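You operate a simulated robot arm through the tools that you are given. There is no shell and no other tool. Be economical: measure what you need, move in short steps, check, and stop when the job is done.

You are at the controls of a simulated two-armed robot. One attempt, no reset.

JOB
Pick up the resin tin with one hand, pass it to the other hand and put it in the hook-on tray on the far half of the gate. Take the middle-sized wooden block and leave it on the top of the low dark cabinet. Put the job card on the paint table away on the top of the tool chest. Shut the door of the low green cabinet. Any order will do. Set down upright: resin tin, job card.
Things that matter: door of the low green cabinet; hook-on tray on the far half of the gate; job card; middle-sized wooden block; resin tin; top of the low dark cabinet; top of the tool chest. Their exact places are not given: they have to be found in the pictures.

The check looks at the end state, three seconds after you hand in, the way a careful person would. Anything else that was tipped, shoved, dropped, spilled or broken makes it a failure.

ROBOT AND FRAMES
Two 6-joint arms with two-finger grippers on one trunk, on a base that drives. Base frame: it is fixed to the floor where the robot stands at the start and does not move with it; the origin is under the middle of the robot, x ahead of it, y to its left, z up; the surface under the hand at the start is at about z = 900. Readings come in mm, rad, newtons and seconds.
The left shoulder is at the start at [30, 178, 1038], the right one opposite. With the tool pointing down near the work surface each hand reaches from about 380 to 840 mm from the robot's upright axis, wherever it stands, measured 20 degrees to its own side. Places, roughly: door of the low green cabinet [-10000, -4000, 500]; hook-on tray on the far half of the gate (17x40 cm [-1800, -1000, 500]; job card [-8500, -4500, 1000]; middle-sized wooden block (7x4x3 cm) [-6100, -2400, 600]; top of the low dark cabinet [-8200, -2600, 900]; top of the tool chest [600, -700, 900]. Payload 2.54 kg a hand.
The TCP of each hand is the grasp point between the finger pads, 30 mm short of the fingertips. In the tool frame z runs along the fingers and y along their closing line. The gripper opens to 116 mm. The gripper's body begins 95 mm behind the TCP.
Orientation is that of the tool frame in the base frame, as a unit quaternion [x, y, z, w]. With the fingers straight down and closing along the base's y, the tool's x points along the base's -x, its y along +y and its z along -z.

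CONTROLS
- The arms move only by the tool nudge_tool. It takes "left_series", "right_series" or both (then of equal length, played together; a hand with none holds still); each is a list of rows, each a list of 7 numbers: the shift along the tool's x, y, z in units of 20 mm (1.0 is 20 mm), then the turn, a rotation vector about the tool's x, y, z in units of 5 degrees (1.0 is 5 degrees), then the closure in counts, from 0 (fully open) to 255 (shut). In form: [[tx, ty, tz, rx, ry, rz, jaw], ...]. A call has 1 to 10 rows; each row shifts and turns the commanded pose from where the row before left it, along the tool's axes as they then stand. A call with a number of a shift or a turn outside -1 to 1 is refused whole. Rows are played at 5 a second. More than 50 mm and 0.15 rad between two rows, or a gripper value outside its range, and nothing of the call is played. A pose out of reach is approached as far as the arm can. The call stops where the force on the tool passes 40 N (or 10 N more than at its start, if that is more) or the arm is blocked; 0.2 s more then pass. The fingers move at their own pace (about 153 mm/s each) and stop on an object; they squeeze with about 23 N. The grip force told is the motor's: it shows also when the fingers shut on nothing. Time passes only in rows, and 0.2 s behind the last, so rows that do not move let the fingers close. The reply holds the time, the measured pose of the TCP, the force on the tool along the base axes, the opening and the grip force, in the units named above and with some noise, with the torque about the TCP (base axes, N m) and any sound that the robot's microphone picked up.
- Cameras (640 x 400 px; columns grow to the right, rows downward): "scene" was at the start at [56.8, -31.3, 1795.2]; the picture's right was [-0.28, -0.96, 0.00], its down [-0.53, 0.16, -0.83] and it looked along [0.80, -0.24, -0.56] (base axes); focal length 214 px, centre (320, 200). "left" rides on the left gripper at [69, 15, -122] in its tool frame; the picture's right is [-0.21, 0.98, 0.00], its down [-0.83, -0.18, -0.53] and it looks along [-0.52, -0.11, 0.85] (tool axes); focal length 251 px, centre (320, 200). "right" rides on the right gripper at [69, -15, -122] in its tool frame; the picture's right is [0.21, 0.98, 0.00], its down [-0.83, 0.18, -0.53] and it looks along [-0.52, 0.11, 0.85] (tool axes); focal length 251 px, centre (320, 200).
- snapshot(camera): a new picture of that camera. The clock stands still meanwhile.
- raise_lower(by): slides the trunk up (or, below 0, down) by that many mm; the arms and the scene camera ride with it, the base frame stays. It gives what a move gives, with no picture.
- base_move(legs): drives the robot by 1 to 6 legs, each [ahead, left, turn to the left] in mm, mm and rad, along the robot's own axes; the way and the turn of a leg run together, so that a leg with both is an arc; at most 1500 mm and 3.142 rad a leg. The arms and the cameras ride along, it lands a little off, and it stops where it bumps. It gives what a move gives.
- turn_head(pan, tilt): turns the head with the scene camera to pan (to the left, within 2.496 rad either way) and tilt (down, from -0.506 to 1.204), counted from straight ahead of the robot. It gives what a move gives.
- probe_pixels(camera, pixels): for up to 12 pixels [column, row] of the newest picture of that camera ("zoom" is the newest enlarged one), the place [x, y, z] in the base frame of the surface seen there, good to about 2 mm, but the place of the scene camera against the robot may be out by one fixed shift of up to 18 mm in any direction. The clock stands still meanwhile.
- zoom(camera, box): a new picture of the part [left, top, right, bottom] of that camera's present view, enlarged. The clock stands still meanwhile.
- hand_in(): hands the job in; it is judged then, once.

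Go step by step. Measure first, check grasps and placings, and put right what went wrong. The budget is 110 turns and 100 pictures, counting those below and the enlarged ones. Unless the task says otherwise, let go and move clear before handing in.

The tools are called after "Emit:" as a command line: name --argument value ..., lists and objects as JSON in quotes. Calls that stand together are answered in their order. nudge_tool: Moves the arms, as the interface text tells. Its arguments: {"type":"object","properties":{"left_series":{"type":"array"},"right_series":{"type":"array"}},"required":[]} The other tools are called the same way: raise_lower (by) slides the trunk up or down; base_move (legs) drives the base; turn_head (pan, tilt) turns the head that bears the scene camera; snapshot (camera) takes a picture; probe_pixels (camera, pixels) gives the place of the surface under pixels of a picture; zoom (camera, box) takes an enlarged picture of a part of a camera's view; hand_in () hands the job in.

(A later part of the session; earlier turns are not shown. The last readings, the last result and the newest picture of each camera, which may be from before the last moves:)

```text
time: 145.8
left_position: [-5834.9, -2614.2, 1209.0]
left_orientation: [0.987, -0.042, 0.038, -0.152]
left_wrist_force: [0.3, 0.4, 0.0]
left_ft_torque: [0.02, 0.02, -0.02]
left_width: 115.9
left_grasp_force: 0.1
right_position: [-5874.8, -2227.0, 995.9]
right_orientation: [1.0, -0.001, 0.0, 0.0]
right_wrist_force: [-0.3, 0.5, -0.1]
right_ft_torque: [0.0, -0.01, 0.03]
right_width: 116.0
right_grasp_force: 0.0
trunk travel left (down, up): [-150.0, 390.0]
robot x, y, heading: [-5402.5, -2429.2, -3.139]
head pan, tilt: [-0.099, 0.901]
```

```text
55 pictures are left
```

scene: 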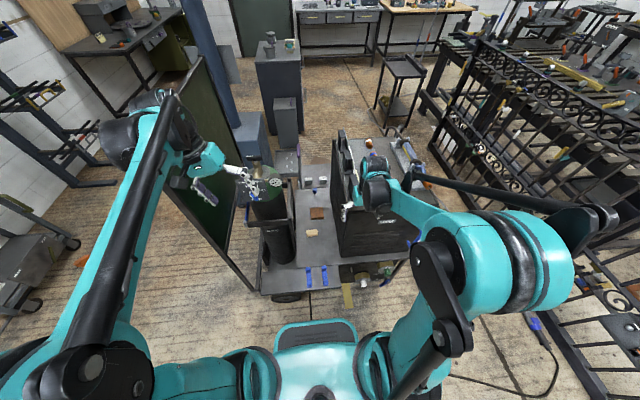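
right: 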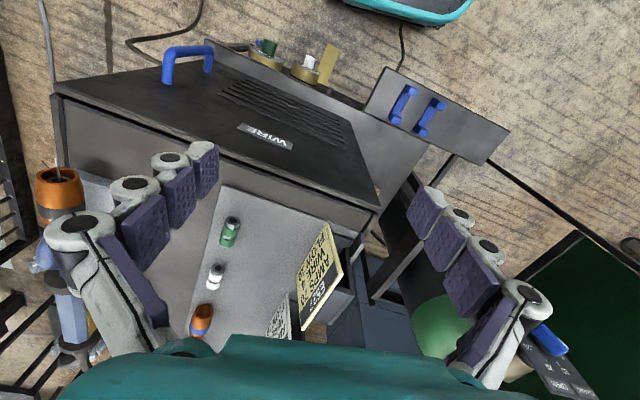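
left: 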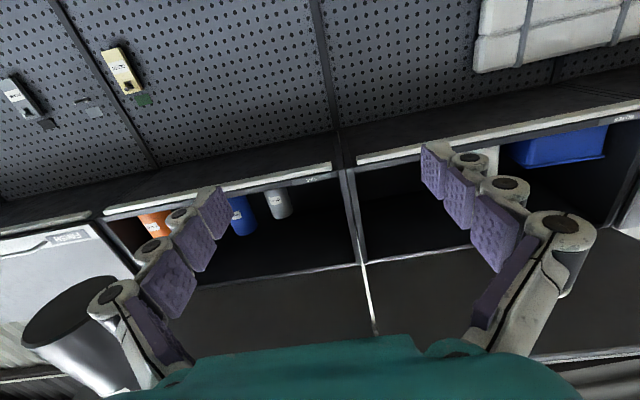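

Right hand is in front of the machine at z 996; I'll move it left first (clear of the machine), then forward over the tan block.

Emit:
nudge_tool --right_series '[[0.2, 1, -0.5, 0, 0, 0, 30], [0, 1, -0.5, 0, 0, 0, 30], [0, 1, 0, 0, 0, 0, 30], [0, 1, 0, 0, 0, 0, 30], [0, 1, 0, 0, 0, 0, 30], [0, 1, 0, 0, 0, 0, 30], [0, 1, 0, 0, 0, 0, 30], [0, 1, 0, 0, 0, 0, 30], [0, 1, 0, 0, 0, 0, 30], [0, 0.2, 0, 0, 0, 0, 30]]'

Emit:
nudge_tool --right_series '[[-1, 0, 0.5, 0, 0, 0, 30], [-1, 0, 0.5, 0, 0, 0, 30], [-1, 0, 1, 0, 0, 0, 30], [-1, 0, 1, 0, 0, 0, 30], [-1, 0, 1, 0, 0, 0, 30], [-1, 0, 1, 0, 0, 0, 30], [-1, 0, 1, 0, 0, 0, 30], [-1, 0, 1, 0, 0, 0, 30], [-1, 0, 1, 0, 0, 0, 30]]'

Emit:
snapshot --camera "right"

```text
time: 148.1
left_position: [-5834.6, -2613.6, 1208.3]
left_orientation: [0.987, -0.042, 0.038, -0.152]
left_wrist_force: [-0.5, -0.1, -0.3]
left_ft_torque: [-0.02, 0.0, -0.02]
left_width: 116.1
left_grasp_force: 0.1
right_position: [-5870.5, -2409.6, 1015.5]
right_orientation: [1.0, 0.0, 0.0, 0.0]
right_wrist_force: [0.0, -0.8, -0.3]
right_ft_torque: [-0.03, -0.01, 0.0]
right_width: 102.3
right_grasp_force: 0.0
trunk travel left (down, up): [-150.0, 390.0]
robot x, y, heading: [-5399.5, -2428.7, -3.142]
head pan, tilt: [-0.099, 0.901]
```

```text
time: 150.1
left_position: [-5837.2, -2613.5, 1209.9]
left_orientation: [0.987, -0.043, 0.04, -0.152]
left_wrist_force: [-0.3, 0.0, -0.5]
left_ft_torque: [0.0, -0.06, -0.02]
left_width: 116.0
left_grasp_force: 0.0
right_position: [-6051.9, -2409.3, 852.7]
right_orientation: [1.0, 0.0, 0.001, 0.0]
right_wrist_force: [0.3, 0.1, -0.4]
right_ft_torque: [-0.04, -0.02, 0.0]
right_width: 102.6
right_grasp_force: 0.1
trunk travel left (down, up): [-150.0, 390.0]
robot x, y, heading: [-5401.7, -2427.3, -3.145]
head pan, tilt: [-0.099, 0.901]
```

```text
54 pictures are left
```

right: 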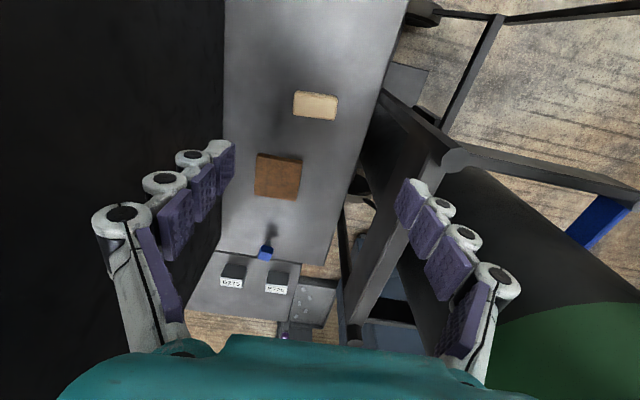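

The tan block is at px (315,104), well in view. Probing its corners with the accurate wrist camera.

Emit:
probe_pixels --camera "right" --pixels '[[296, 94], [336, 96], [316, 103], [296, 113], [334, 118], [335, 105], [295, 103], [350, 130], [258, 158], [300, 160], [402, 100], [395, 170]]'

```text
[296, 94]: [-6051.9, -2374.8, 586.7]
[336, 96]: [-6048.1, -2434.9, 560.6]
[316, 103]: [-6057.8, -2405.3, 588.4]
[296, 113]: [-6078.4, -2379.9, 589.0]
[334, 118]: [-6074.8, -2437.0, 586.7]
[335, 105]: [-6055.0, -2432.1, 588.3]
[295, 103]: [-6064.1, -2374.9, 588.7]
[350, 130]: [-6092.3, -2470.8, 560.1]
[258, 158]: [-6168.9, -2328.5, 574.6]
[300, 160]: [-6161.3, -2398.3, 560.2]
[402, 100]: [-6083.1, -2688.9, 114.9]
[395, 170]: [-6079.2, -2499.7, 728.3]
```

Block centre ≈ [-6061,-2406], top 588.5, shelf 560. I descend to z≈594 and grip along its length.

Emit:
nudge_tool --right_series '[[-0.45, -0.15, 1, 0, 0, 0, 48], [0, 0, 1, 0, 0, 0, 48], [0, 0, 1, 0, 0, 0, 48], [0, 0, 1, 0, 0, 0, 48], [0, 0, 1, 0, 0, 0, 48], [0, 0, 1, 0, 0, 0, 48], [0, 0, 1, 0, 0, 0, 48], [0, 0, 1, 0, 0, 0, 48], [0, 0, 1, 0, 0, 0, 48], [0, 0, 1, 0, 0, 0, 48]]'

Emit:
nudge_tool --right_series '[[0, 0, 1, 0, 0, 0, 48], [0, 0, 1, 0, 0, 0, 48], [0, 0, 0.8, 0, 0, 0, 48], [0, 0, 0, 0, 0, 0, 48], [0, 0, 0, 0, 0, 0, 255], [0, 0, 0, 0, 0, 0, 255], [0, 0, 0, 0, 0, 0, 255]]'

Emit:
snapshot --camera "right"

```text
time: 152.2
left_position: [-5835.5, -2612.3, 1209.8]
left_orientation: [0.987, -0.043, 0.039, -0.153]
left_wrist_force: [-0.3, 0.6, 0.5]
left_ft_torque: [0.02, -0.01, 0.03]
left_width: 116.2
left_grasp_force: 0.2
right_position: [-6059.8, -2406.5, 654.1]
right_orientation: [1.0, 0.0, 0.0, 0.0]
right_wrist_force: [0.7, -0.3, -0.2]
right_ft_torque: [0.0, -0.02, -0.04]
right_width: 93.9
right_grasp_force: 0.1
trunk travel left (down, up): [-150.0, 390.0]
robot x, y, heading: [-5401.5, -2428.1, -3.145]
head pan, tilt: [-0.099, 0.901]
```

```text
time: 153.8
left_position: [-5835.3, -2615.0, 1209.1]
left_orientation: [0.987, -0.043, 0.039, -0.152]
left_wrist_force: [-0.9, 0.2, -0.2]
left_ft_torque: [-0.02, -0.01, -0.01]
left_width: 116.1
left_grasp_force: 0.0
right_position: [-6042.7, -2403.4, 623.2]
right_orientation: [1.0, 0.0, 0.0, 0.0]
right_wrist_force: [0.7, 0.0, -0.3]
right_ft_torque: [0.05, -0.02, 0.04]
right_width: 0.0
right_grasp_force: 22.8
right hand out of reach, approached as far as the arm can: row 2, 3
trunk travel left (down, up): [-150.0, 390.0]
robot x, y, heading: [-5400.6, -2429.5, -3.142]
head pan, tilt: [-0.099, 0.901]
```

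```text
53 pictures are left
```

right: 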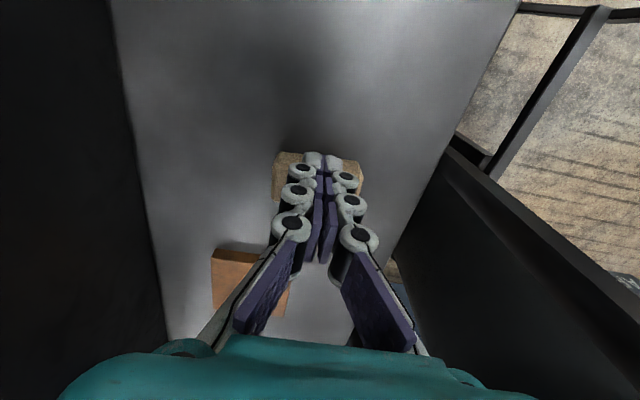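

The arm ran out of downward reach at z 623 and shut on nothing above the block. I'll rise, open, lower the trunk and retry.

Emit:
nudge_tool --right_series '[[0, 0, -1, 0, 0, 0, 255], [0, 0, -1, 0, 0, 0, 255], [0, 0, -1, 0, 0, 0, 48], [0, 0, -1, 0, 0, 0, 48], [0, 0, -1, 0, 0, 0, 48], [0, 0, -1, 0, 0, 0, 48], [0, 0, -1, 0, 0, 0, 48], [0, 0, 0, 0, 0, 0, 48]]'

Emit:
raise_lower --by -120

Emit:
snapshot --camera "right"

```text
time: 155.7
left_position: [-5835.9, -2613.9, 1209.8]
left_orientation: [0.987, -0.042, 0.038, -0.152]
left_wrist_force: [0.2, 0.8, -0.6]
left_ft_torque: [0.01, -0.02, -0.04]
left_width: 115.8
left_grasp_force: 0.0
right_position: [-6043.7, -2402.3, 763.5]
right_orientation: [1.0, 0.001, 0.0, 0.0]
right_wrist_force: [0.5, 0.1, 0.0]
right_ft_torque: [-0.04, 0.02, 0.02]
right_width: 94.1
right_grasp_force: 0.0
trunk travel left (down, up): [-150.0, 390.0]
robot x, y, heading: [-5401.0, -2426.8, -3.142]
head pan, tilt: [-0.099, 0.901]
```

```text
time: 157.2
left_position: [-5835.4, -2614.2, 1089.4]
left_orientation: [0.987, -0.043, 0.038, -0.152]
left_wrist_force: [0.3, 0.0, 0.3]
left_ft_torque: [-0.02, 0.02, 0.01]
left_width: 116.0
left_grasp_force: 0.1
right_position: [-6044.3, -2403.5, 644.0]
right_orientation: [1.0, -0.001, 0.0, 0.0]
right_wrist_force: [-0.3, -0.4, -0.2]
right_ft_torque: [0.02, -0.01, -0.02]
right_width: 94.2
right_grasp_force: 0.1
trunk travel left (down, up): [-30.0, 510.0]
robot x, y, heading: [-5401.3, -2427.6, -3.143]
head pan, tilt: [-0.099, 0.901]
```

```text
52 pictures are left
```

right: 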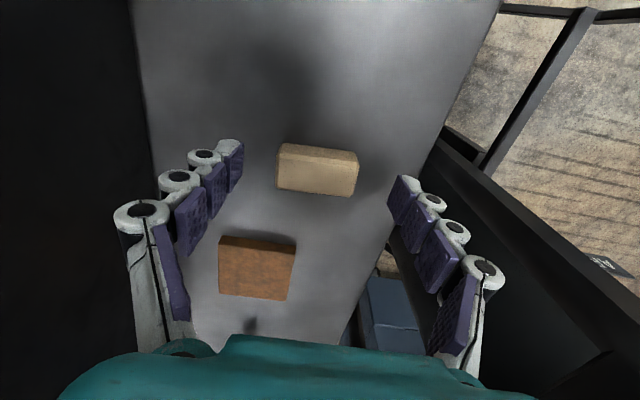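

The block is undisturbed at px (317,170). Centering and descending 50 mm, then gripping.

Emit:
nudge_tool --right_series '[[-0.85, 0.13, 0, 0, 0, 0, 48], [0, 0, 1, 0, 0, 0, 48], [0, 0, 1, 0, 0, 0, 48], [0, 0, 0.45, 0, 0, 0, 48], [0, 0, 0, 0, 0, 0, 48], [0, 0, 0, 0, 0, 0, 255], [0, 0, 0, 0, 0, 0, 255], [0, 0, 0, 0, 0, 0, 255]]'

Emit:
snapshot --camera "right"

```text
time: 158.9
left_position: [-5835.2, -2614.4, 1089.7]
left_orientation: [0.987, -0.043, 0.038, -0.152]
left_wrist_force: [0.3, 0.3, 0.8]
left_ft_torque: [-0.01, 0.0, -0.01]
left_width: 115.9
left_grasp_force: 0.1
right_position: [-6060.8, -2405.5, 593.9]
right_orientation: [1.0, 0.001, 0.0, 0.0]
right_wrist_force: [0.3, 0.7, 1.7]
right_ft_torque: [0.06, -0.01, 0.03]
right_width: 64.4
right_grasp_force: 23.1
trunk travel left (down, up): [-30.0, 510.0]
robot x, y, heading: [-5402.9, -2429.9, -3.147]
head pan, tilt: [-0.099, 0.901]
```

```text
51 pictures are left
```

right: 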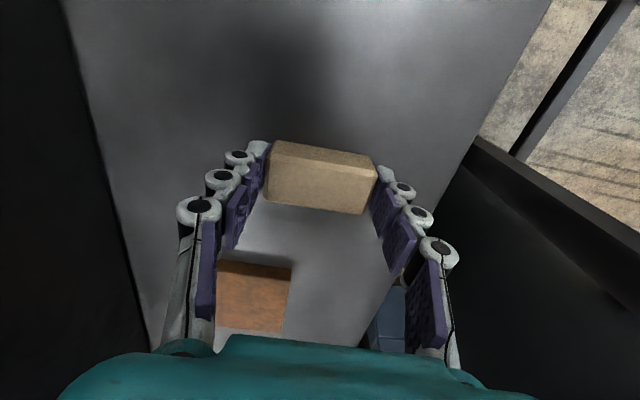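

The block is gripped (64.4 mm). Lifting straight up, raising the trunk, and backing off the cart.

Emit:
nudge_tool --right_series '[[0, 0, -1, 0, 0, 0, 255], [0, 0, -1, 0, 0, 0, 255], [0, 0, -1, 0, 0, 0, 255], [0, 0, -1, 0, 0, 0, 255], [0, 0, -1, 0, 0, 0, 255], [0, 0, -1, 0, 0, 0, 255], [0, 0, -1, 0, 0, 0, 255], [0, 0, -1, 0, 0, 0, 255], [0, 0, -1, 0, 0, 0, 255], [0, 0, -1, 0, 0, 0, 255]]'

Emit:
raise_lower --by 300

Emit:
nudge_tool --right_series '[[1, 0, 0, 0, 0, 0, 255], [1, 0, 0, 0, 0, 0, 255], [1, 0, 0, 0, 0, 0, 255], [1, 0, 0, 0, 0, 0, 255], [1, 0, 0, 0, 0, 0, 255], [1, 0, 0, 0, 0, 0, 255], [1, 0, 0, 0, 0, 0, 255], [1, 0, 0, 0, 0, 0, 255], [1, 0, 0, 0, 0, 0, 255], [0, -1, 0, 0, 0, 0, 255]]'

Emit:
nudge_tool --right_series '[[0, -1, 0, 0, 0, 0, 255], [0, -1, 0, 0, 0, 0, 255], [0, -1, 0, 0, 0, 0, 255], [0, -1, 0, 0, 0, 0, 255], [0, -1, 0, 0, 0, 0, 255], [0, -1, 0, 0, 0, 0, 255], [0, -1, 0, 0, 0, 0, 255], [0, -1, 0, 0, 0, 0, 255], [0, -1, 0, 0, 0, 0, 255]]'

Emit:
base_move --legs '[[50, -500, 0], [-100, -400, 0]]'

Emit:
turn_head --pan 0.1 --tilt 0.45

Emit:
snapshot --camera "scene"

```text
time: 161.2
left_position: [-5835.0, -2613.6, 1089.0]
left_orientation: [0.987, -0.043, 0.038, -0.152]
left_wrist_force: [0.9, 0.2, -0.8]
left_ft_torque: [-0.01, 0.01, 0.02]
left_width: 116.0
left_grasp_force: 0.1
right_position: [-6059.7, -2405.2, 793.6]
right_orientation: [1.0, 0.0, 0.001, 0.0]
right_wrist_force: [1.2, -0.3, 0.8]
right_ft_torque: [0.0, 0.02, 0.0]
right_width: 0.0
right_grasp_force: 23.2
trunk travel left (down, up): [-30.0, 510.0]
robot x, y, heading: [-5404.0, -2429.5, -3.144]
head pan, tilt: [-0.099, 0.901]
```

```text
time: 164.2
left_position: [-5834.6, -2613.7, 1388.8]
left_orientation: [0.987, -0.043, 0.039, -0.152]
left_wrist_force: [0.0, 0.7, -0.3]
left_ft_torque: [0.01, -0.01, -0.02]
left_width: 115.8
left_grasp_force: 0.0
right_position: [-6060.3, -2405.0, 1093.9]
right_orientation: [1.0, 0.0, 0.0, -0.001]
right_wrist_force: [-0.2, 0.4, 0.5]
right_ft_torque: [0.03, -0.01, 0.0]
right_width: 0.0
right_grasp_force: 22.8
trunk travel left (down, up): [-330.0, 210.0]
robot x, y, heading: [-5397.5, -2428.2, -3.141]
head pan, tilt: [-0.099, 0.901]
```

```text
time: 166.3
left_position: [-5835.8, -2613.2, 1390.9]
left_orientation: [0.987, -0.043, 0.039, -0.151]
left_wrist_force: [-0.1, -0.3, 0.3]
left_ft_torque: [-0.05, 0.01, -0.01]
left_width: 116.0
left_grasp_force: 0.1
right_position: [-5880.1, -2383.6, 1093.0]
right_orientation: [1.0, -0.001, 0.0, 0.0]
right_wrist_force: [0.1, 0.4, -0.2]
right_ft_torque: [0.0, -0.03, 0.0]
right_width: 0.0
right_grasp_force: 22.8
trunk travel left (down, up): [-330.0, 210.0]
robot x, y, heading: [-5402.1, -2427.1, -3.147]
head pan, tilt: [-0.099, 0.901]
```

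```text
time: 168.3
left_position: [-5834.6, -2612.4, 1389.5]
left_orientation: [0.987, -0.042, 0.038, -0.153]
left_wrist_force: [0.4, 0.0, 0.0]
left_ft_torque: [-0.01, -0.01, -0.01]
left_width: 115.9
left_grasp_force: 0.1
right_position: [-5882.5, -2205.2, 1094.7]
right_orientation: [1.0, 0.0, 0.0, 0.0]
right_wrist_force: [0.1, 0.3, 0.1]
right_ft_torque: [-0.01, -0.02, 0.01]
right_width: 0.0
right_grasp_force: 22.5
trunk travel left (down, up): [-330.0, 210.0]
robot x, y, heading: [-5402.9, -2421.5, -3.142]
head pan, tilt: [-0.099, 0.901]
```

```text
time: 173.4
left_position: [-5783.3, -1719.5, 1389.9]
left_orientation: [0.987, -0.044, 0.039, -0.152]
left_wrist_force: [-0.1, 0.1, 0.1]
left_ft_torque: [-0.04, 0.03, 0.0]
left_width: 116.0
left_grasp_force: 0.1
right_position: [-5829.4, -1311.6, 1095.5]
right_orientation: [1.0, -0.002, 0.001, 0.001]
right_wrist_force: [0.3, 0.1, 0.1]
right_ft_torque: [0.0, -0.01, 0.0]
right_width: 0.0
right_grasp_force: 23.0
trunk travel left (down, up): [-330.0, 210.0]
robot x, y, heading: [-5352.1, -1536.2, 3.142]
head pan, tilt: [-0.099, 0.901]
```

```text
time: 174.3
left_position: [-5784.8, -1720.9, 1390.6]
left_orientation: [0.987, -0.045, 0.038, -0.152]
left_wrist_force: [-0.4, 1.2, 0.0]
left_ft_torque: [0.02, 0.0, 0.0]
left_width: 115.9
left_grasp_force: 0.1
right_position: [-5828.5, -1312.6, 1094.7]
right_orientation: [1.0, -0.001, -0.001, 0.0]
right_wrist_force: [0.0, -0.4, -0.4]
right_ft_torque: [-0.01, 0.0, -0.03]
right_width: 0.0
right_grasp_force: 22.2
trunk travel left (down, up): [-330.0, 210.0]
robot x, y, heading: [-5352.6, -1536.2, 3.144]
head pan, tilt: [0.099, 0.45]
```

```text
50 pictures are left
```

scene: 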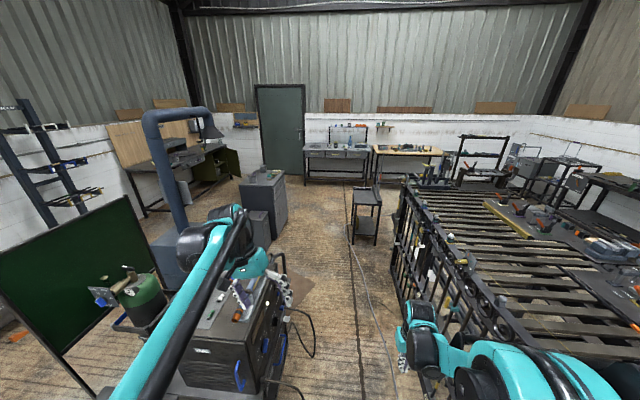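

Bad news: the right hand reads width 0, so the block slipped out during the lift. I'll go back to the cart and find it.

Emit:
turn_head --pan 0.9 --tilt 0.8

Emit:
base_move --legs '[[30, 450, 0]]'

Emit:
zoom --camera "scene" --box '[200, 100, 440, 300]'

```text
time: 175.4
left_position: [-5783.9, -1720.8, 1389.9]
left_orientation: [0.987, -0.044, 0.038, -0.152]
left_wrist_force: [-0.2, 0.4, 0.0]
left_ft_torque: [-0.04, 0.0, -0.04]
left_width: 116.0
left_grasp_force: 0.0
right_position: [-5828.6, -1311.2, 1093.9]
right_orientation: [1.0, -0.001, 0.0, 0.001]
right_wrist_force: [-2.1, 0.5, -0.2]
right_ft_torque: [0.0, 0.02, 0.02]
right_width: 0.0
right_grasp_force: 22.9
trunk travel left (down, up): [-330.0, 210.0]
robot x, y, heading: [-5349.0, -1532.7, 3.141]
head pan, tilt: [0.901, 0.799]
```

```text
time: 178.2
left_position: [-5812.7, -2175.6, 1389.5]
left_orientation: [0.987, -0.043, 0.038, -0.152]
left_wrist_force: [-0.6, 0.1, 0.8]
left_ft_torque: [0.0, -0.01, -0.01]
left_width: 115.8
left_grasp_force: 0.0
right_position: [-5859.7, -1768.0, 1095.3]
right_orientation: [1.0, 0.0, 0.0, -0.001]
right_wrist_force: [-0.3, -0.8, 0.7]
right_ft_torque: [0.0, -0.03, 0.02]
right_width: 0.0
right_grasp_force: 23.7
trunk travel left (down, up): [-330.0, 210.0]
robot x, y, heading: [-5380.4, -1993.0, -3.139]
head pan, tilt: [0.901, 0.799]
```

```text
2.00 times, centred on (320, 200) of scene
```

zoom: 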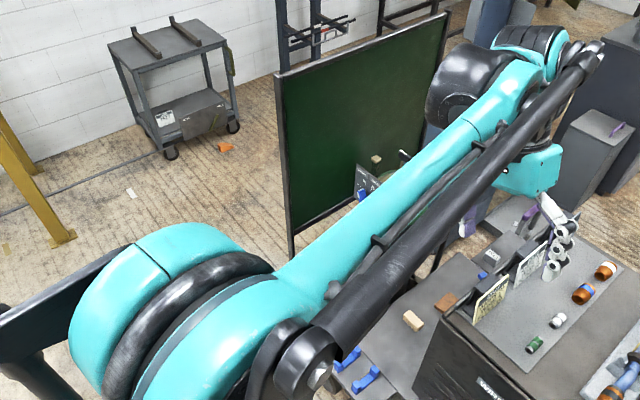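

The block is still on the shelf (zoom px 413,320), only turned a bit. Returning to the same stance for another look.

Emit:
base_move --legs '[[20, 435, 0]]'

Emit:
nudge_tool --right_series '[[0, 1, 0, 0, 0, 0, 20], [0, 1, 0, 0, 0, 0, 20], [0, 1, 0, 0, 0, 0, 20], [0, 1, 0, 0, 0, 0, 20], [0, 1, 0, 0, 0, 0, 20], [0, 1, 0, 0, 0, 0, 20], [0, 1, 0, 0, 0, 0, 20], [0, 1, 0, 0, 0, 0, 20], [0, 1, 0, 0, 0, 0, 20], [0, 1, 0, 0, 0, 0, 20]]'

Emit:
nudge_tool --right_series '[[-1, 0, 0, 0, 0, 0, 20], [-1, 0, 0, 0, 0, 0, 20], [-1, 0, 0, 0, 0, 0, 20], [-1, 0, 0, 0, 0, 0, 20], [-1, 0, 0, 0, 0, 0, 20], [-1, 0, 0, 0, 0, 0, 20], [-1, 0, 0, 0, 0, 0, 20], [-1, 0, 0, 0, 0, 0, 20]]'

Emit:
raise_lower --by -300

Emit:
snapshot --camera "right"

```text
time: 180.9
left_position: [-5832.4, -2617.6, 1389.3]
left_orientation: [0.987, -0.04, 0.038, -0.153]
left_wrist_force: [-0.5, 0.4, 0.3]
left_ft_torque: [0.01, -0.01, 0.02]
left_width: 116.2
left_grasp_force: 0.1
right_position: [-5879.5, -2209.7, 1094.3]
right_orientation: [1.0, 0.003, 0.0, -0.001]
right_wrist_force: [0.1, 0.1, -0.4]
right_ft_torque: [-0.02, -0.02, -0.01]
right_width: 0.1
right_grasp_force: 22.8
trunk travel left (down, up): [-330.0, 210.0]
robot x, y, heading: [-5397.6, -2427.7, -3.134]
head pan, tilt: [0.901, 0.799]
```

```text
time: 183.1
left_position: [-5831.4, -2618.7, 1389.9]
left_orientation: [0.987, -0.039, 0.038, -0.153]
left_wrist_force: [-0.9, 0.5, -0.3]
left_ft_torque: [-0.01, 0.01, 0.01]
left_width: 116.0
left_grasp_force: 0.1
right_position: [-5878.2, -2411.1, 1091.8]
right_orientation: [1.0, 0.003, -0.001, -0.002]
right_wrist_force: [0.0, -0.2, -0.7]
right_ft_torque: [0.04, -0.03, -0.05]
right_width: 106.8
right_grasp_force: 0.0
trunk travel left (down, up): [-330.0, 210.0]
robot x, y, heading: [-5396.5, -2433.5, -3.137]
head pan, tilt: [0.901, 0.799]
```

```text
time: 184.9
left_position: [-5830.7, -2617.3, 1390.5]
left_orientation: [0.987, -0.04, 0.04, -0.152]
left_wrist_force: [-0.3, 0.7, -0.7]
left_ft_torque: [-0.02, -0.03, -0.01]
left_width: 115.7
left_grasp_force: 0.0
right_position: [-6038.8, -2408.1, 1093.9]
right_orientation: [1.0, 0.002, 0.0, 0.0]
right_wrist_force: [0.5, 0.6, -0.4]
right_ft_torque: [-0.02, 0.01, 0.02]
right_width: 106.8
right_grasp_force: 0.0
trunk travel left (down, up): [-330.0, 210.0]
robot x, y, heading: [-5401.7, -2430.4, -3.138]
head pan, tilt: [0.901, 0.799]
```

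```text
time: 187.9
left_position: [-5831.6, -2616.1, 1089.2]
left_orientation: [0.987, -0.041, 0.038, -0.152]
left_wrist_force: [-0.1, 0.4, 0.2]
left_ft_torque: [-0.03, 0.02, -0.01]
left_width: 115.9
left_grasp_force: 0.0
right_position: [-6036.6, -2408.9, 794.1]
right_orientation: [1.0, 0.002, 0.0, 0.0]
right_wrist_force: [-1.5, -0.2, -0.4]
right_ft_torque: [0.01, -0.01, -0.03]
right_width: 106.8
right_grasp_force: 0.2
trunk travel left (down, up): [-30.0, 510.0]
robot x, y, heading: [-5397.4, -2429.6, -3.133]
head pan, tilt: [0.901, 0.799]
```

```text
48 pictures are left
```

right: 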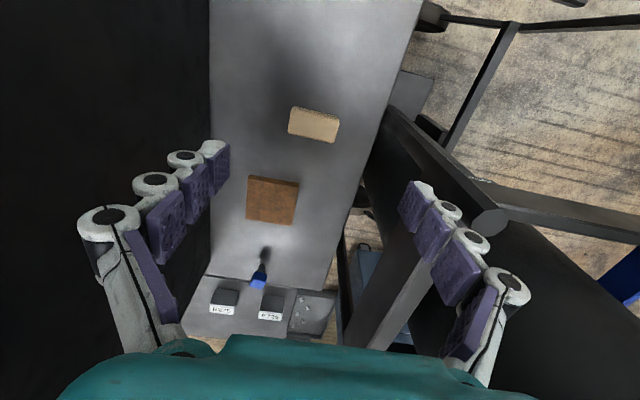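

The block now sits at px (315,124), turned ~5°. I'll probe it, and this time grip its long side faces (tool turned 90°) for more contact.

Emit:
probe_pixels --camera "right" --pixels '[[294, 108], [338, 121], [290, 131], [335, 141], [314, 123], [292, 120], [337, 130], [316, 115], [312, 134]]'

Emit:
nudge_tool --right_series '[[0, 0, 0, 0, 0, -1, 80], [0, 0, 0, 0, 0, -1, 80], [0, 0, 0, 0, 0, -1, 80], [0, 0, 0, 0, 0, -1, 80], [0, 0, 0, 0, 0, -1, 80], [0, 0, 0, 0, 0, -1, 80], [0, 0, 0, 0, 0, -1, 80], [0, 0, 0, 0, 0, -1, 80], [0, 0, 0, 0, 0, -1, 80], [0, 0, 0, 0, 0, -1, 80]]'

Emit:
nudge_tool --right_series '[[0, 0, 0, 0, 0, -1, 80], [0, 0, 0, 0, 0, -1, 80], [0, 0, 0, 0, 0, -1, 80], [0, 0, 0, 0, 0, -1, 80], [0, 0, 0, 0, 0, -1, 80], [0, 0, 0, 0, 0, -1, 80], [0, 0, 0, 0, 0, -1, 80]]'

Emit:
snapshot --camera "right"

```text
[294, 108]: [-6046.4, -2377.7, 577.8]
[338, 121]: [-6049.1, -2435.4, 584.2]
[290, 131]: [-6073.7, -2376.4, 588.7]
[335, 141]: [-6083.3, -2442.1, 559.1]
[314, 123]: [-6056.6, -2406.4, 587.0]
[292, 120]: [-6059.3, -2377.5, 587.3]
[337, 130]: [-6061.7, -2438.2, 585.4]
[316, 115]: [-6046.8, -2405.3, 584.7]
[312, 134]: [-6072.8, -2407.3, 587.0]
```

```text
time: 190.1
left_position: [-5830.7, -2616.7, 1090.9]
left_orientation: [0.987, -0.04, 0.039, -0.152]
left_wrist_force: [-0.4, -1.1, 0.3]
left_ft_torque: [-0.03, 0.02, 0.0]
left_width: 116.2
left_grasp_force: 0.1
right_position: [-6036.8, -2408.3, 795.3]
right_orientation: [0.905, 0.426, 0.0, 0.001]
right_wrist_force: [-0.4, 0.1, -0.5]
right_ft_torque: [-0.05, 0.01, 0.03]
right_width: 79.5
right_grasp_force: 0.1
trunk travel left (down, up): [-30.0, 510.0]
robot x, y, heading: [-5396.8, -2432.6, -3.138]
head pan, tilt: [0.901, 0.799]
```

```text
time: 191.7
left_position: [-5831.2, -2615.8, 1090.6]
left_orientation: [0.987, -0.039, 0.039, -0.152]
left_wrist_force: [0.3, 0.2, -0.6]
left_ft_torque: [0.01, 0.0, -0.02]
left_width: 116.0
left_grasp_force: 0.0
right_position: [-6037.8, -2410.1, 794.3]
right_orientation: [0.735, 0.678, 0.0, 0.0]
right_wrist_force: [0.4, 0.6, 0.1]
right_ft_torque: [0.0, -0.01, -0.02]
right_width: 79.5
right_grasp_force: 0.0
trunk travel left (down, up): [-30.0, 510.0]
robot x, y, heading: [-5397.4, -2425.8, -3.138]
head pan, tilt: [0.901, 0.799]
```

```text
47 pictures are left
```

right: 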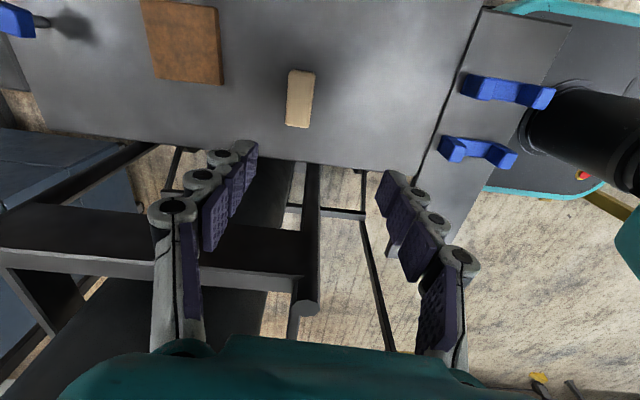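

Closing line now lies along x, matching the block's narrow side (centre ≈[-6061,-2407]). Descending to z≈591 and gripping with a longer wait.

Emit:
nudge_tool --right_series '[[0, -1, 1, 0, 0, 0, 80], [0.03, -0.18, 1, 0, 0, 0, 80], [0, 0, 1, 0, 0, 0, 80], [0, 0, 1, 0, 0, 0, 80], [0, 0, 1, 0, 0, 0, 80], [0, 0, 1, 0, 0, 0, 80], [0, 0, 1, 0, 0, 0, 80], [0, 0, 1, 0, 0, 0, 80], [0, 0, 1, 0, 0, 0, 80], [0, 0, 0.8, 0, 0, 0, 80]]'

Emit:
nudge_tool --right_series '[[0, 0, 0.3, 0, 0, 0, 80], [0, 0, 0, 0, 0, 0, 80], [0, 0, 0, 0, 0, 0, 255], [0, 0, 0, 0, 0, 0, 255], [0, 0, 0, 0, 0, 0, 255], [0, 0, 0, 0, 0, 0, 255]]'

Emit:
nudge_tool --right_series '[[0, 0, -0.25, 0, 0, 0, 255], [0, 0, -0.25, 0, 0, 0, 255], [0, 0, -0.5, 0, 0, 0, 255], [0, 0, -0.5, 0, 0, 0, 255], [0, 0, 0, 0, 0, 0, 255]]'

Emit:
snapshot --camera "right"

```text
time: 193.9
left_position: [-5830.3, -2616.7, 1090.0]
left_orientation: [0.987, -0.04, 0.038, -0.152]
left_wrist_force: [0.0, -0.2, -0.1]
left_ft_torque: [-0.03, 0.01, 0.02]
left_width: 116.2
left_grasp_force: 0.2
right_position: [-6061.9, -2408.2, 599.1]
right_orientation: [0.736, 0.677, 0.0, 0.0]
right_wrist_force: [0.8, -0.7, -0.5]
right_ft_torque: [0.02, 0.04, -0.02]
right_width: 79.5
right_grasp_force: 0.1
trunk travel left (down, up): [-30.0, 510.0]
robot x, y, heading: [-5395.1, -2429.0, -3.129]
head pan, tilt: [0.901, 0.799]
```

```text
time: 195.3
left_position: [-5830.8, -2617.2, 1089.5]
left_orientation: [0.987, -0.041, 0.038, -0.152]
left_wrist_force: [0.0, -0.8, -0.4]
left_ft_torque: [0.01, -0.01, -0.02]
left_width: 115.8
left_grasp_force: 0.0
right_position: [-6061.7, -2406.8, 593.6]
right_orientation: [0.736, 0.677, 0.0, -0.001]
right_wrist_force: [-0.2, 0.3, 0.8]
right_ft_torque: [0.01, 0.02, 0.0]
right_width: 30.6
right_grasp_force: 22.8
trunk travel left (down, up): [-30.0, 510.0]
robot x, y, heading: [-5397.8, -2426.3, -3.136]
head pan, tilt: [0.901, 0.799]
```

```text
time: 196.5
left_position: [-5832.7, -2616.8, 1090.5]
left_orientation: [0.987, -0.039, 0.038, -0.152]
left_wrist_force: [-0.4, 0.8, 0.4]
left_ft_torque: [0.0, 0.01, -0.04]
left_width: 115.9
left_grasp_force: 0.0
right_position: [-6060.8, -2406.0, 623.6]
right_orientation: [0.735, 0.678, 0.0, 0.0]
right_wrist_force: [0.4, 0.5, -0.8]
right_ft_torque: [0.02, 0.0, 0.01]
right_width: 30.9
right_grasp_force: 23.4
trunk travel left (down, up): [-30.0, 510.0]
robot x, y, heading: [-5396.8, -2429.0, -3.128]
head pan, tilt: [0.901, 0.799]
```

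```text
46 pictures are left
```

right: 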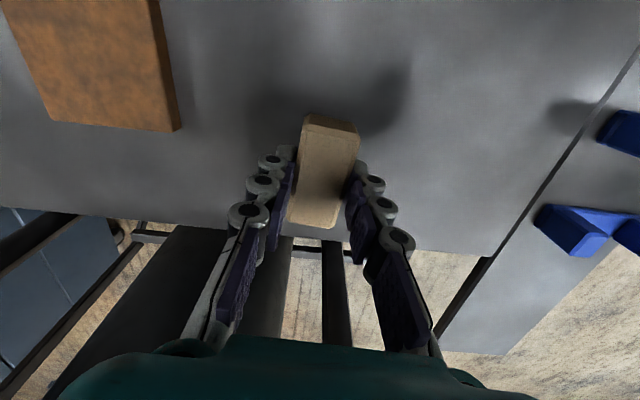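

The block is held now (30.8 mm, visible between the pads). Continuing the lift, then backing out with checks.

Emit:
nudge_tool --right_series '[[0, 0, -0.6, 0, 0, 0, 255], [0, 0, -0.6, 0, 0, 0, 255], [0, 0, -0.6, 0, 0, 0, 255], [0, 0, -0.8, 0, 0, 0, 255], [0, 0, -0.8, 0, 0, 0, 255], [0, 0, -0.8, 0, 0, 0, 255], [0, 0, -0.8, 0, 0, 0, 255], [0, 0, -0.8, 0, 0, 0, 255], [0, 0, -0.8, 0, 0, 0, 255], [0, 0, -0.8, 0, 0, 0, 255]]'

Emit:
raise_lower --by 300

Emit:
nudge_tool --right_series '[[0, 1, 0, 0, 0, 0, 255], [0, 1, 0, 0, 0, 0, 255], [0, 1, 0, 0, 0, 0, 255], [0, 1, 0, 0, 0, 0, 255], [0, 1, 0, 0, 0, 0, 255], [0, 1, 0, 0, 0, 0, 255], [0, 1, 0, 0, 0, 0, 255], [0, 1, 0, 0, 0, 0, 255], [0, 1, 0, 0, 0, 0, 255]]'

Emit:
nudge_tool --right_series '[[1, 0, 0, 0, 0, 0.6, 255], [1, 0, 0, 0, 0, 0.6, 255], [1, 0, 0, 0, 0, 0.6, 255], [1, 0, 0, 0, 0, 0.6, 255], [1, 0, 0, 0, 0, 0.6, 255], [1, 0, 0, 0, 0, 0, 255], [1, 0, 0, 0, 0, 0, 255], [1, 0, 0, 0, 0, 0, 255]]'

```text
time: 198.7
left_position: [-5830.4, -2617.6, 1089.8]
left_orientation: [0.987, -0.04, 0.038, -0.153]
left_wrist_force: [-1.0, -0.1, 0.4]
left_ft_torque: [0.01, 0.04, 0.04]
left_width: 116.1
left_grasp_force: 0.1
right_position: [-6060.1, -2405.6, 770.0]
right_orientation: [0.735, 0.678, 0.001, 0.0]
right_wrist_force: [0.7, 0.5, -0.4]
right_ft_torque: [0.01, 0.03, 0.03]
right_width: 30.6
right_grasp_force: 22.5
trunk travel left (down, up): [-30.0, 510.0]
robot x, y, heading: [-5397.6, -2426.5, -3.14]
head pan, tilt: [0.901, 0.799]
```

```text
time: 201.7
left_position: [-5830.0, -2617.2, 1388.8]
left_orientation: [0.987, -0.04, 0.039, -0.152]
left_wrist_force: [1.1, -0.3, 0.8]
left_ft_torque: [0.0, 0.0, 0.01]
left_width: 116.1
left_grasp_force: 0.0
right_position: [-6062.4, -2405.8, 1069.2]
right_orientation: [0.735, 0.678, 0.0, -0.001]
right_wrist_force: [0.0, 0.5, -1.2]
right_ft_torque: [-0.02, 0.0, 0.02]
right_width: 30.7
right_grasp_force: 22.6
trunk travel left (down, up): [-330.0, 210.0]
robot x, y, heading: [-5399.2, -2425.7, -3.13]
head pan, tilt: [0.901, 0.799]
```

```text
time: 203.7
left_position: [-5830.9, -2617.4, 1389.2]
left_orientation: [0.987, -0.04, 0.039, -0.152]
left_wrist_force: [0.1, 0.4, -0.6]
left_ft_torque: [-0.02, 0.04, 0.03]
left_width: 115.9
left_grasp_force: 0.0
right_position: [-5883.0, -2421.3, 1070.9]
right_orientation: [0.736, 0.677, 0.0, -0.001]
right_wrist_force: [-0.1, -0.5, 0.2]
right_ft_torque: [0.05, 0.02, 0.04]
right_width: 30.9
right_grasp_force: 23.1
trunk travel left (down, up): [-330.0, 210.0]
robot x, y, heading: [-5396.5, -2428.3, -3.136]
head pan, tilt: [0.901, 0.799]
```

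```text
time: 205.5
left_position: [-5832.0, -2616.6, 1389.5]
left_orientation: [0.987, -0.04, 0.038, -0.152]
left_wrist_force: [0.4, -0.2, 0.6]
left_ft_torque: [0.0, -0.02, 0.03]
left_width: 116.0
left_grasp_force: 0.2
right_position: [-5842.4, -2264.3, 1069.5]
right_orientation: [0.818, 0.576, 0.001, 0.0]
right_wrist_force: [0.4, 0.2, 0.0]
right_ft_torque: [0.0, 0.01, 0.01]
right_width: 30.8
right_grasp_force: 23.4
trunk travel left (down, up): [-330.0, 210.0]
robot x, y, heading: [-5402.4, -2426.7, -3.14]
head pan, tilt: [0.901, 0.799]
```

Still held. Driving back to the aisle to view the dark cabinet and its surroundings.

Emit:
base_move --legs '[[50, -500, 0], [-60, -400, 0]]'

Emit:
turn_head --pan 0.1 --tilt 0.45

Emit:
snapshot --camera "scene"

Emit:
probe_pixels --camera "scene" --pixels '[[262, 178], [288, 200], [262, 245], [350, 190], [352, 236], [380, 200], [392, 290], [405, 180], [340, 150], [310, 200], [330, 240], [205, 165]]'

```text
time: 210.5
left_position: [-5825.5, -1726.7, 1389.3]
left_orientation: [0.987, -0.043, 0.037, -0.151]
left_wrist_force: [-0.1, 0.3, 0.1]
left_ft_torque: [-0.02, -0.02, -0.01]
left_width: 116.0
left_grasp_force: 0.0
right_position: [-5835.5, -1374.2, 1068.3]
right_orientation: [0.819, 0.573, 0.0, 0.001]
right_wrist_force: [-0.4, 0.2, -0.5]
right_ft_torque: [-0.01, -0.02, -0.02]
right_width: 30.9
right_grasp_force: 22.9
trunk travel left (down, up): [-330.0, 210.0]
robot x, y, heading: [-5390.9, -1540.5, -3.144]
head pan, tilt: [0.901, 0.799]
```

```text
time: 211.6
left_position: [-5825.5, -1725.9, 1390.5]
left_orientation: [0.987, -0.042, 0.039, -0.152]
left_wrist_force: [0.3, 0.7, 0.5]
left_ft_torque: [-0.01, 0.03, -0.03]
left_width: 116.2
left_grasp_force: 0.1
right_position: [-5836.3, -1374.9, 1069.2]
right_orientation: [0.819, 0.573, 0.0, 0.001]
right_wrist_force: [0.5, 0.4, 0.2]
right_ft_torque: [-0.01, 0.0, -0.01]
right_width: 30.8
right_grasp_force: 22.8
trunk travel left (down, up): [-330.0, 210.0]
robot x, y, heading: [-5392.1, -1538.7, -3.134]
head pan, tilt: [0.099, 0.45]
```

```text
45 pictures are left
```

scene: 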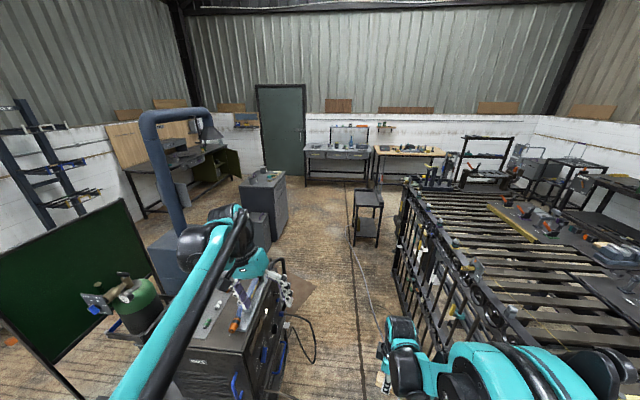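

```text
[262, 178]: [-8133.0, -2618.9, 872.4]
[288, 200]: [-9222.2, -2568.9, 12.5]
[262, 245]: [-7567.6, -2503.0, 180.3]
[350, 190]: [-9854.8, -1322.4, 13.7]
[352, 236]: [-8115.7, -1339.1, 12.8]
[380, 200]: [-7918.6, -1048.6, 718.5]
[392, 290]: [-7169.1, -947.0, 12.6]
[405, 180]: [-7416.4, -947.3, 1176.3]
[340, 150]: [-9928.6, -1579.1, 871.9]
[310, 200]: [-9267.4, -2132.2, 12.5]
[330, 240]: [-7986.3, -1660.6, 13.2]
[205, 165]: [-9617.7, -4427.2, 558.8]
```

The cabinet top is around [-8133,-2619,872] with the aisle free to its right. Driving to its side and turning left to face it.

Emit:
base_move --legs '[[1300, 0, 0], [1260, 150, 0], [0, 0, 1.571]]'

Emit:
turn_head --pan -0.1 --tilt 0.75

Emit:
snapshot --camera "scene"

Emit:
zoom --camera "scene" --box '[250, 130, 410, 230]'

```text
time: 228.0
left_position: [-7768.1, -2139.4, 1389.3]
left_orientation: [0.724, 0.671, -0.082, -0.134]
left_wrist_force: [-0.1, -1.5, -0.7]
left_ft_torque: [-0.01, -0.02, 0.03]
left_width: 115.9
left_grasp_force: 0.0
right_position: [-8120.1, -2152.4, 1070.4]
right_orientation: [0.17, 0.986, 0.0, 0.0]
right_wrist_force: [-0.4, 0.6, -0.7]
right_ft_torque: [0.03, 0.02, 0.01]
right_width: 30.8
right_grasp_force: 23.1
trunk travel left (down, up): [-330.0, 210.0]
robot x, y, heading: [-7955.8, -1709.2, -1.561]
head pan, tilt: [0.099, 0.45]
```

```text
time: 228.8
left_position: [-7768.7, -2138.7, 1390.8]
left_orientation: [0.725, 0.67, -0.082, -0.134]
left_wrist_force: [0.2, 0.1, 0.4]
left_ft_torque: [-0.02, 0.0, 0.04]
left_width: 115.8
left_grasp_force: 0.1
right_position: [-8120.1, -2153.0, 1069.6]
right_orientation: [0.171, 0.985, 0.001, 0.0]
right_wrist_force: [0.0, 0.1, 0.2]
right_ft_torque: [0.01, 0.0, 0.01]
right_width: 30.7
right_grasp_force: 22.7
trunk travel left (down, up): [-330.0, 210.0]
robot x, y, heading: [-7957.6, -1705.9, -1.567]
head pan, tilt: [-0.099, 0.75]
```

```text
44 pictures are left
```

scene: 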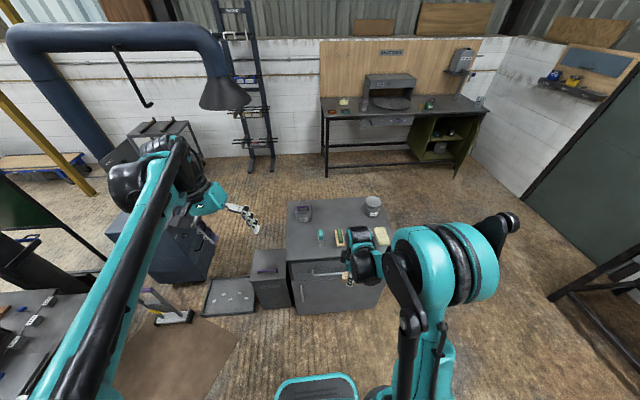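

```text
4.00 times, centred on (330, 180) of scene
```

zoom: 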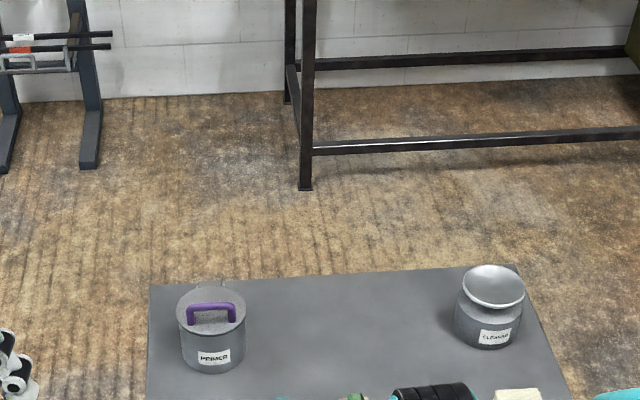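

The cabinet top is below (px 290-395, 195-260) with tins and things on it. Zooming for free space.

Emit:
zoom --camera "scene" --box '[270, 185, 410, 285]'

Emit:
snapshot --camera "right"

```text
4.00 times, centred on (340, 235) of scene
```

zoom: 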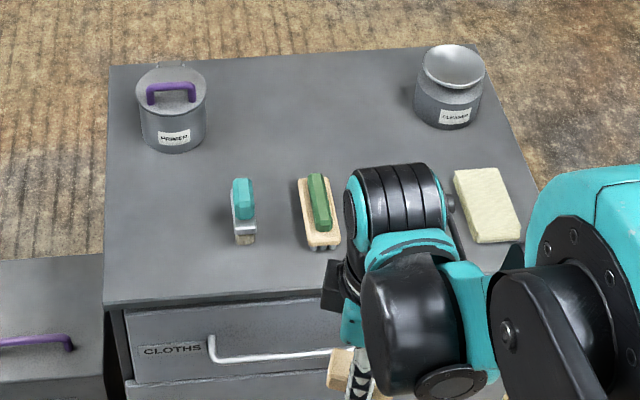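

```text
41 pictures are left
```

right: 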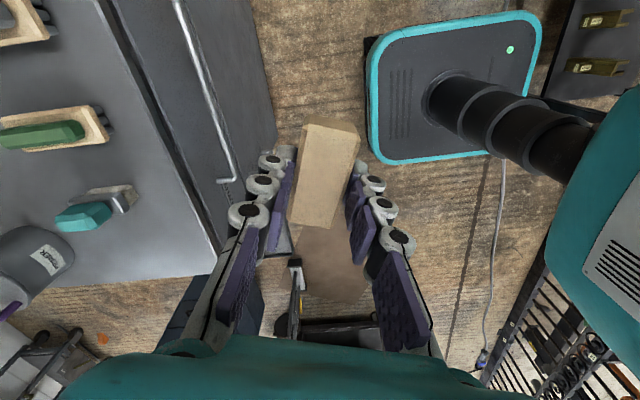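

Free space: zoom px (165,240) front-left and (310,115) mid-back. Probing these spots and the cabinet edges.

Emit:
probe_pixels --camera "zoom" --pixels '[[165, 245], [300, 120], [108, 300], [110, 68], [205, 130], [245, 240], [232, 195], [303, 180], [415, 100], [330, 285], [170, 68], [455, 180]]'

```text
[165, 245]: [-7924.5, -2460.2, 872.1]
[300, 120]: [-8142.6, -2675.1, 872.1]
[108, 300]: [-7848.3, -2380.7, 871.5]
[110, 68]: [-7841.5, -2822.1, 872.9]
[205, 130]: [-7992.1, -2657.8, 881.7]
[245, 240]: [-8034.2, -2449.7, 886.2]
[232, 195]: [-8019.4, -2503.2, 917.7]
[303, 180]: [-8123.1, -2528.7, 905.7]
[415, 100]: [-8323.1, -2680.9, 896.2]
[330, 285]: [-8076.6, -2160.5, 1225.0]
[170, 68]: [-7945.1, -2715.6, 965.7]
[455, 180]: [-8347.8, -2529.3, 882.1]
```

I'll set the block at about [-7930,-2490] on the cabinet's front-left. Driving 150 mm closer and moving the hand over the spot at travel height.

Emit:
base_move --legs '[[150, 0, 0]]'

Emit:
nudge_tool --right_series '[[-1, -0.467, 0, 0, 0, 0, 255], [-1, -0.467, 0, 0, 0, 0, 255], [-1, -0.467, 0, 0, 0, 0, 255], [-1, -0.467, 0, 0, 0, 0, 255], [-1, -0.467, 0, 0, 0, 0, 255], [-1, -0.467, 0, 0, 0, 0, 255], [-1, -0.467, 0, 0, 0, 0, 255], [-1, -0.467, 0, 0, 0, 0, 255], [-1, -0.467, 0, 0, 0, 0, 255], [-1, -0.467, 0, 0, 0, 0, 255]]'

Emit:
nudge_tool --right_series '[[-1, -0.467, 0, 0, 0, 0, 255], [-1, -0.467, 0, 0, 0, 0, 255], [0, 0, 1, 0, 0, 0, 255], [0, 0, 1, 0, 0, 0, 255], [0, 0, 1, 0, 0, 0, 255], [0, 0, 1, 0, 0, 0, 255]]'

Emit:
snapshot --camera "right"

Emit:
zoom --camera "scene" --box '[230, 200, 390, 300]'

```text
time: 230.2
left_position: [-7766.5, -2285.3, 1389.5]
left_orientation: [0.724, 0.671, -0.081, -0.135]
left_wrist_force: [-0.8, 0.3, 1.1]
left_ft_torque: [0.0, 0.04, 0.0]
left_width: 115.8
left_grasp_force: 0.3
right_position: [-8117.4, -2297.8, 1069.5]
right_orientation: [0.169, 0.986, 0.001, -0.001]
right_wrist_force: [0.5, 0.4, -0.1]
right_ft_torque: [0.03, -0.02, 0.05]
right_width: 30.7
right_grasp_force: 22.4
trunk travel left (down, up): [-330.0, 210.0]
robot x, y, heading: [-7958.1, -1851.4, -1.563]
head pan, tilt: [-0.099, 0.75]
```

```text
time: 232.4
left_position: [-7764.7, -2285.1, 1389.9]
left_orientation: [0.725, 0.671, -0.08, -0.135]
left_wrist_force: [-1.3, 0.6, -0.1]
left_ft_torque: [-0.03, 0.04, 0.02]
left_width: 116.0
left_grasp_force: 0.1
right_position: [-7959.0, -2453.0, 1068.9]
right_orientation: [0.168, 0.986, 0.0, -0.001]
right_wrist_force: [0.1, -0.1, -1.0]
right_ft_torque: [0.01, -0.01, -0.01]
right_width: 30.9
right_grasp_force: 23.2
trunk travel left (down, up): [-330.0, 210.0]
robot x, y, heading: [-7951.5, -1854.3, -1.558]
head pan, tilt: [-0.099, 0.75]
```

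```text
time: 233.8
left_position: [-7765.5, -2285.9, 1389.6]
left_orientation: [0.724, 0.671, -0.081, -0.135]
left_wrist_force: [-0.1, -0.2, 0.7]
left_ft_torque: [0.0, 0.0, -0.01]
left_width: 115.9
left_grasp_force: 0.0
right_position: [-7927.8, -2483.2, 988.9]
right_orientation: [0.169, 0.986, 0.0, -0.001]
right_wrist_force: [-0.5, -0.1, -0.5]
right_ft_torque: [0.0, 0.01, 0.03]
right_width: 31.0
right_grasp_force: 23.4
trunk travel left (down, up): [-330.0, 210.0]
robot x, y, heading: [-7958.4, -1855.4, -1.564]
head pan, tilt: [-0.099, 0.75]
```

```text
40 pictures are left
```

right: 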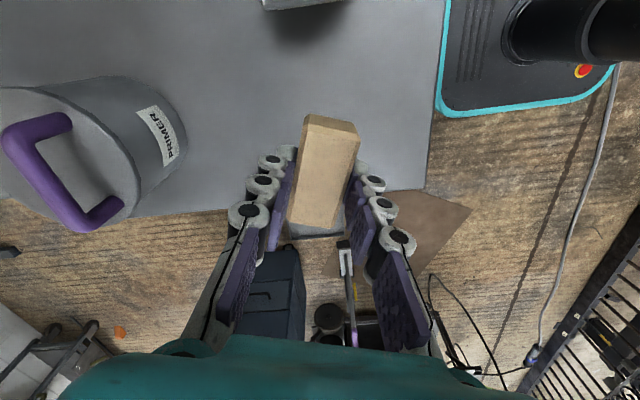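

```text
4.00 times, centred on (310, 250) of scene
```

zoom: 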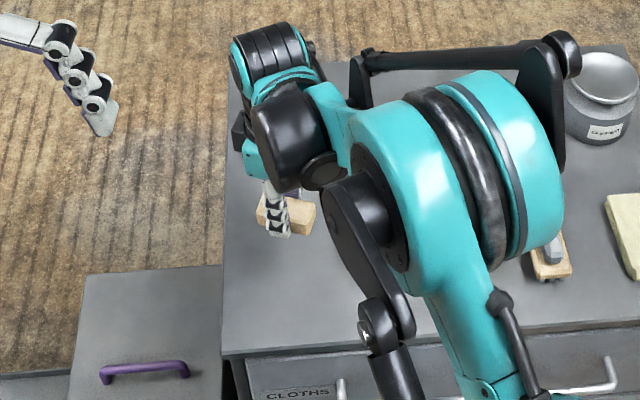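

The spot below the hand is clear (right px 330,60 area). Probing surface height and edge by the wrist camera.

Emit:
probe_pixels --camera "right" --pixels '[[230, 60], [380, 60], [425, 110], [330, 228], [250, 200], [160, 140], [320, 228]]'

```text
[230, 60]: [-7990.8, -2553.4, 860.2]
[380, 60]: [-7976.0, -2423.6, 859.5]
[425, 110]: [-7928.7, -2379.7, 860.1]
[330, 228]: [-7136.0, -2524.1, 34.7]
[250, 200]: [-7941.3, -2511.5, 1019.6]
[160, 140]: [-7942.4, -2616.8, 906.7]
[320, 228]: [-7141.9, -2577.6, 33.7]
```

Surface is z≈860. Lowering to near contact, then fine steps and release.

Emit:
nudge_tool --right_series '[[0, 0, 1, 0, 0, 0, 255], [0, 0, 1, 0, 0, 0, 255], [0, 0, 1, 0, 0, 0, 255], [0, 0, 1, 0, 0, 0, 255], [0, 0, 0.4, 0, 0, 0, 255], [0, 0, 0.2, 0, 0, 0, 255], [0, 0, 0, 0, 0, 0, 255]]'

Emit:
nudge_tool --right_series '[[0, 0, 0.15, 0, 0, 0, 255], [0, 0, 0, 0, 0, 0, 255]]'

```text
time: 235.4
left_position: [-7765.5, -2284.0, 1389.8]
left_orientation: [0.725, 0.671, -0.082, -0.134]
left_wrist_force: [-0.3, -0.3, 0.4]
left_ft_torque: [-0.04, 0.02, 0.02]
left_width: 116.2
left_grasp_force: 0.0
right_position: [-7928.6, -2483.9, 896.8]
right_orientation: [0.169, 0.986, 0.0, 0.0]
right_wrist_force: [-0.2, -0.7, -1.1]
right_ft_torque: [-0.01, -0.01, -0.03]
right_width: 30.5
right_grasp_force: 22.6
trunk travel left (down, up): [-330.0, 210.0]
robot x, y, heading: [-7958.4, -1851.1, -1.561]
head pan, tilt: [-0.099, 0.75]
```

```text
time: 236.0
left_position: [-7765.5, -2285.4, 1389.3]
left_orientation: [0.725, 0.671, -0.08, -0.134]
left_wrist_force: [-0.1, 0.1, -0.4]
left_ft_torque: [0.0, -0.01, 0.0]
left_width: 115.7
left_grasp_force: 0.0
right_position: [-7928.8, -2484.8, 893.6]
right_orientation: [0.169, 0.986, 0.001, 0.0]
right_wrist_force: [-0.5, 0.0, -0.3]
right_ft_torque: [0.02, 0.02, -0.01]
right_width: 30.7
right_grasp_force: 23.3
trunk travel left (down, up): [-330.0, 210.0]
robot x, y, heading: [-7950.5, -1853.3, -1.559]
head pan, tilt: [-0.099, 0.75]
```

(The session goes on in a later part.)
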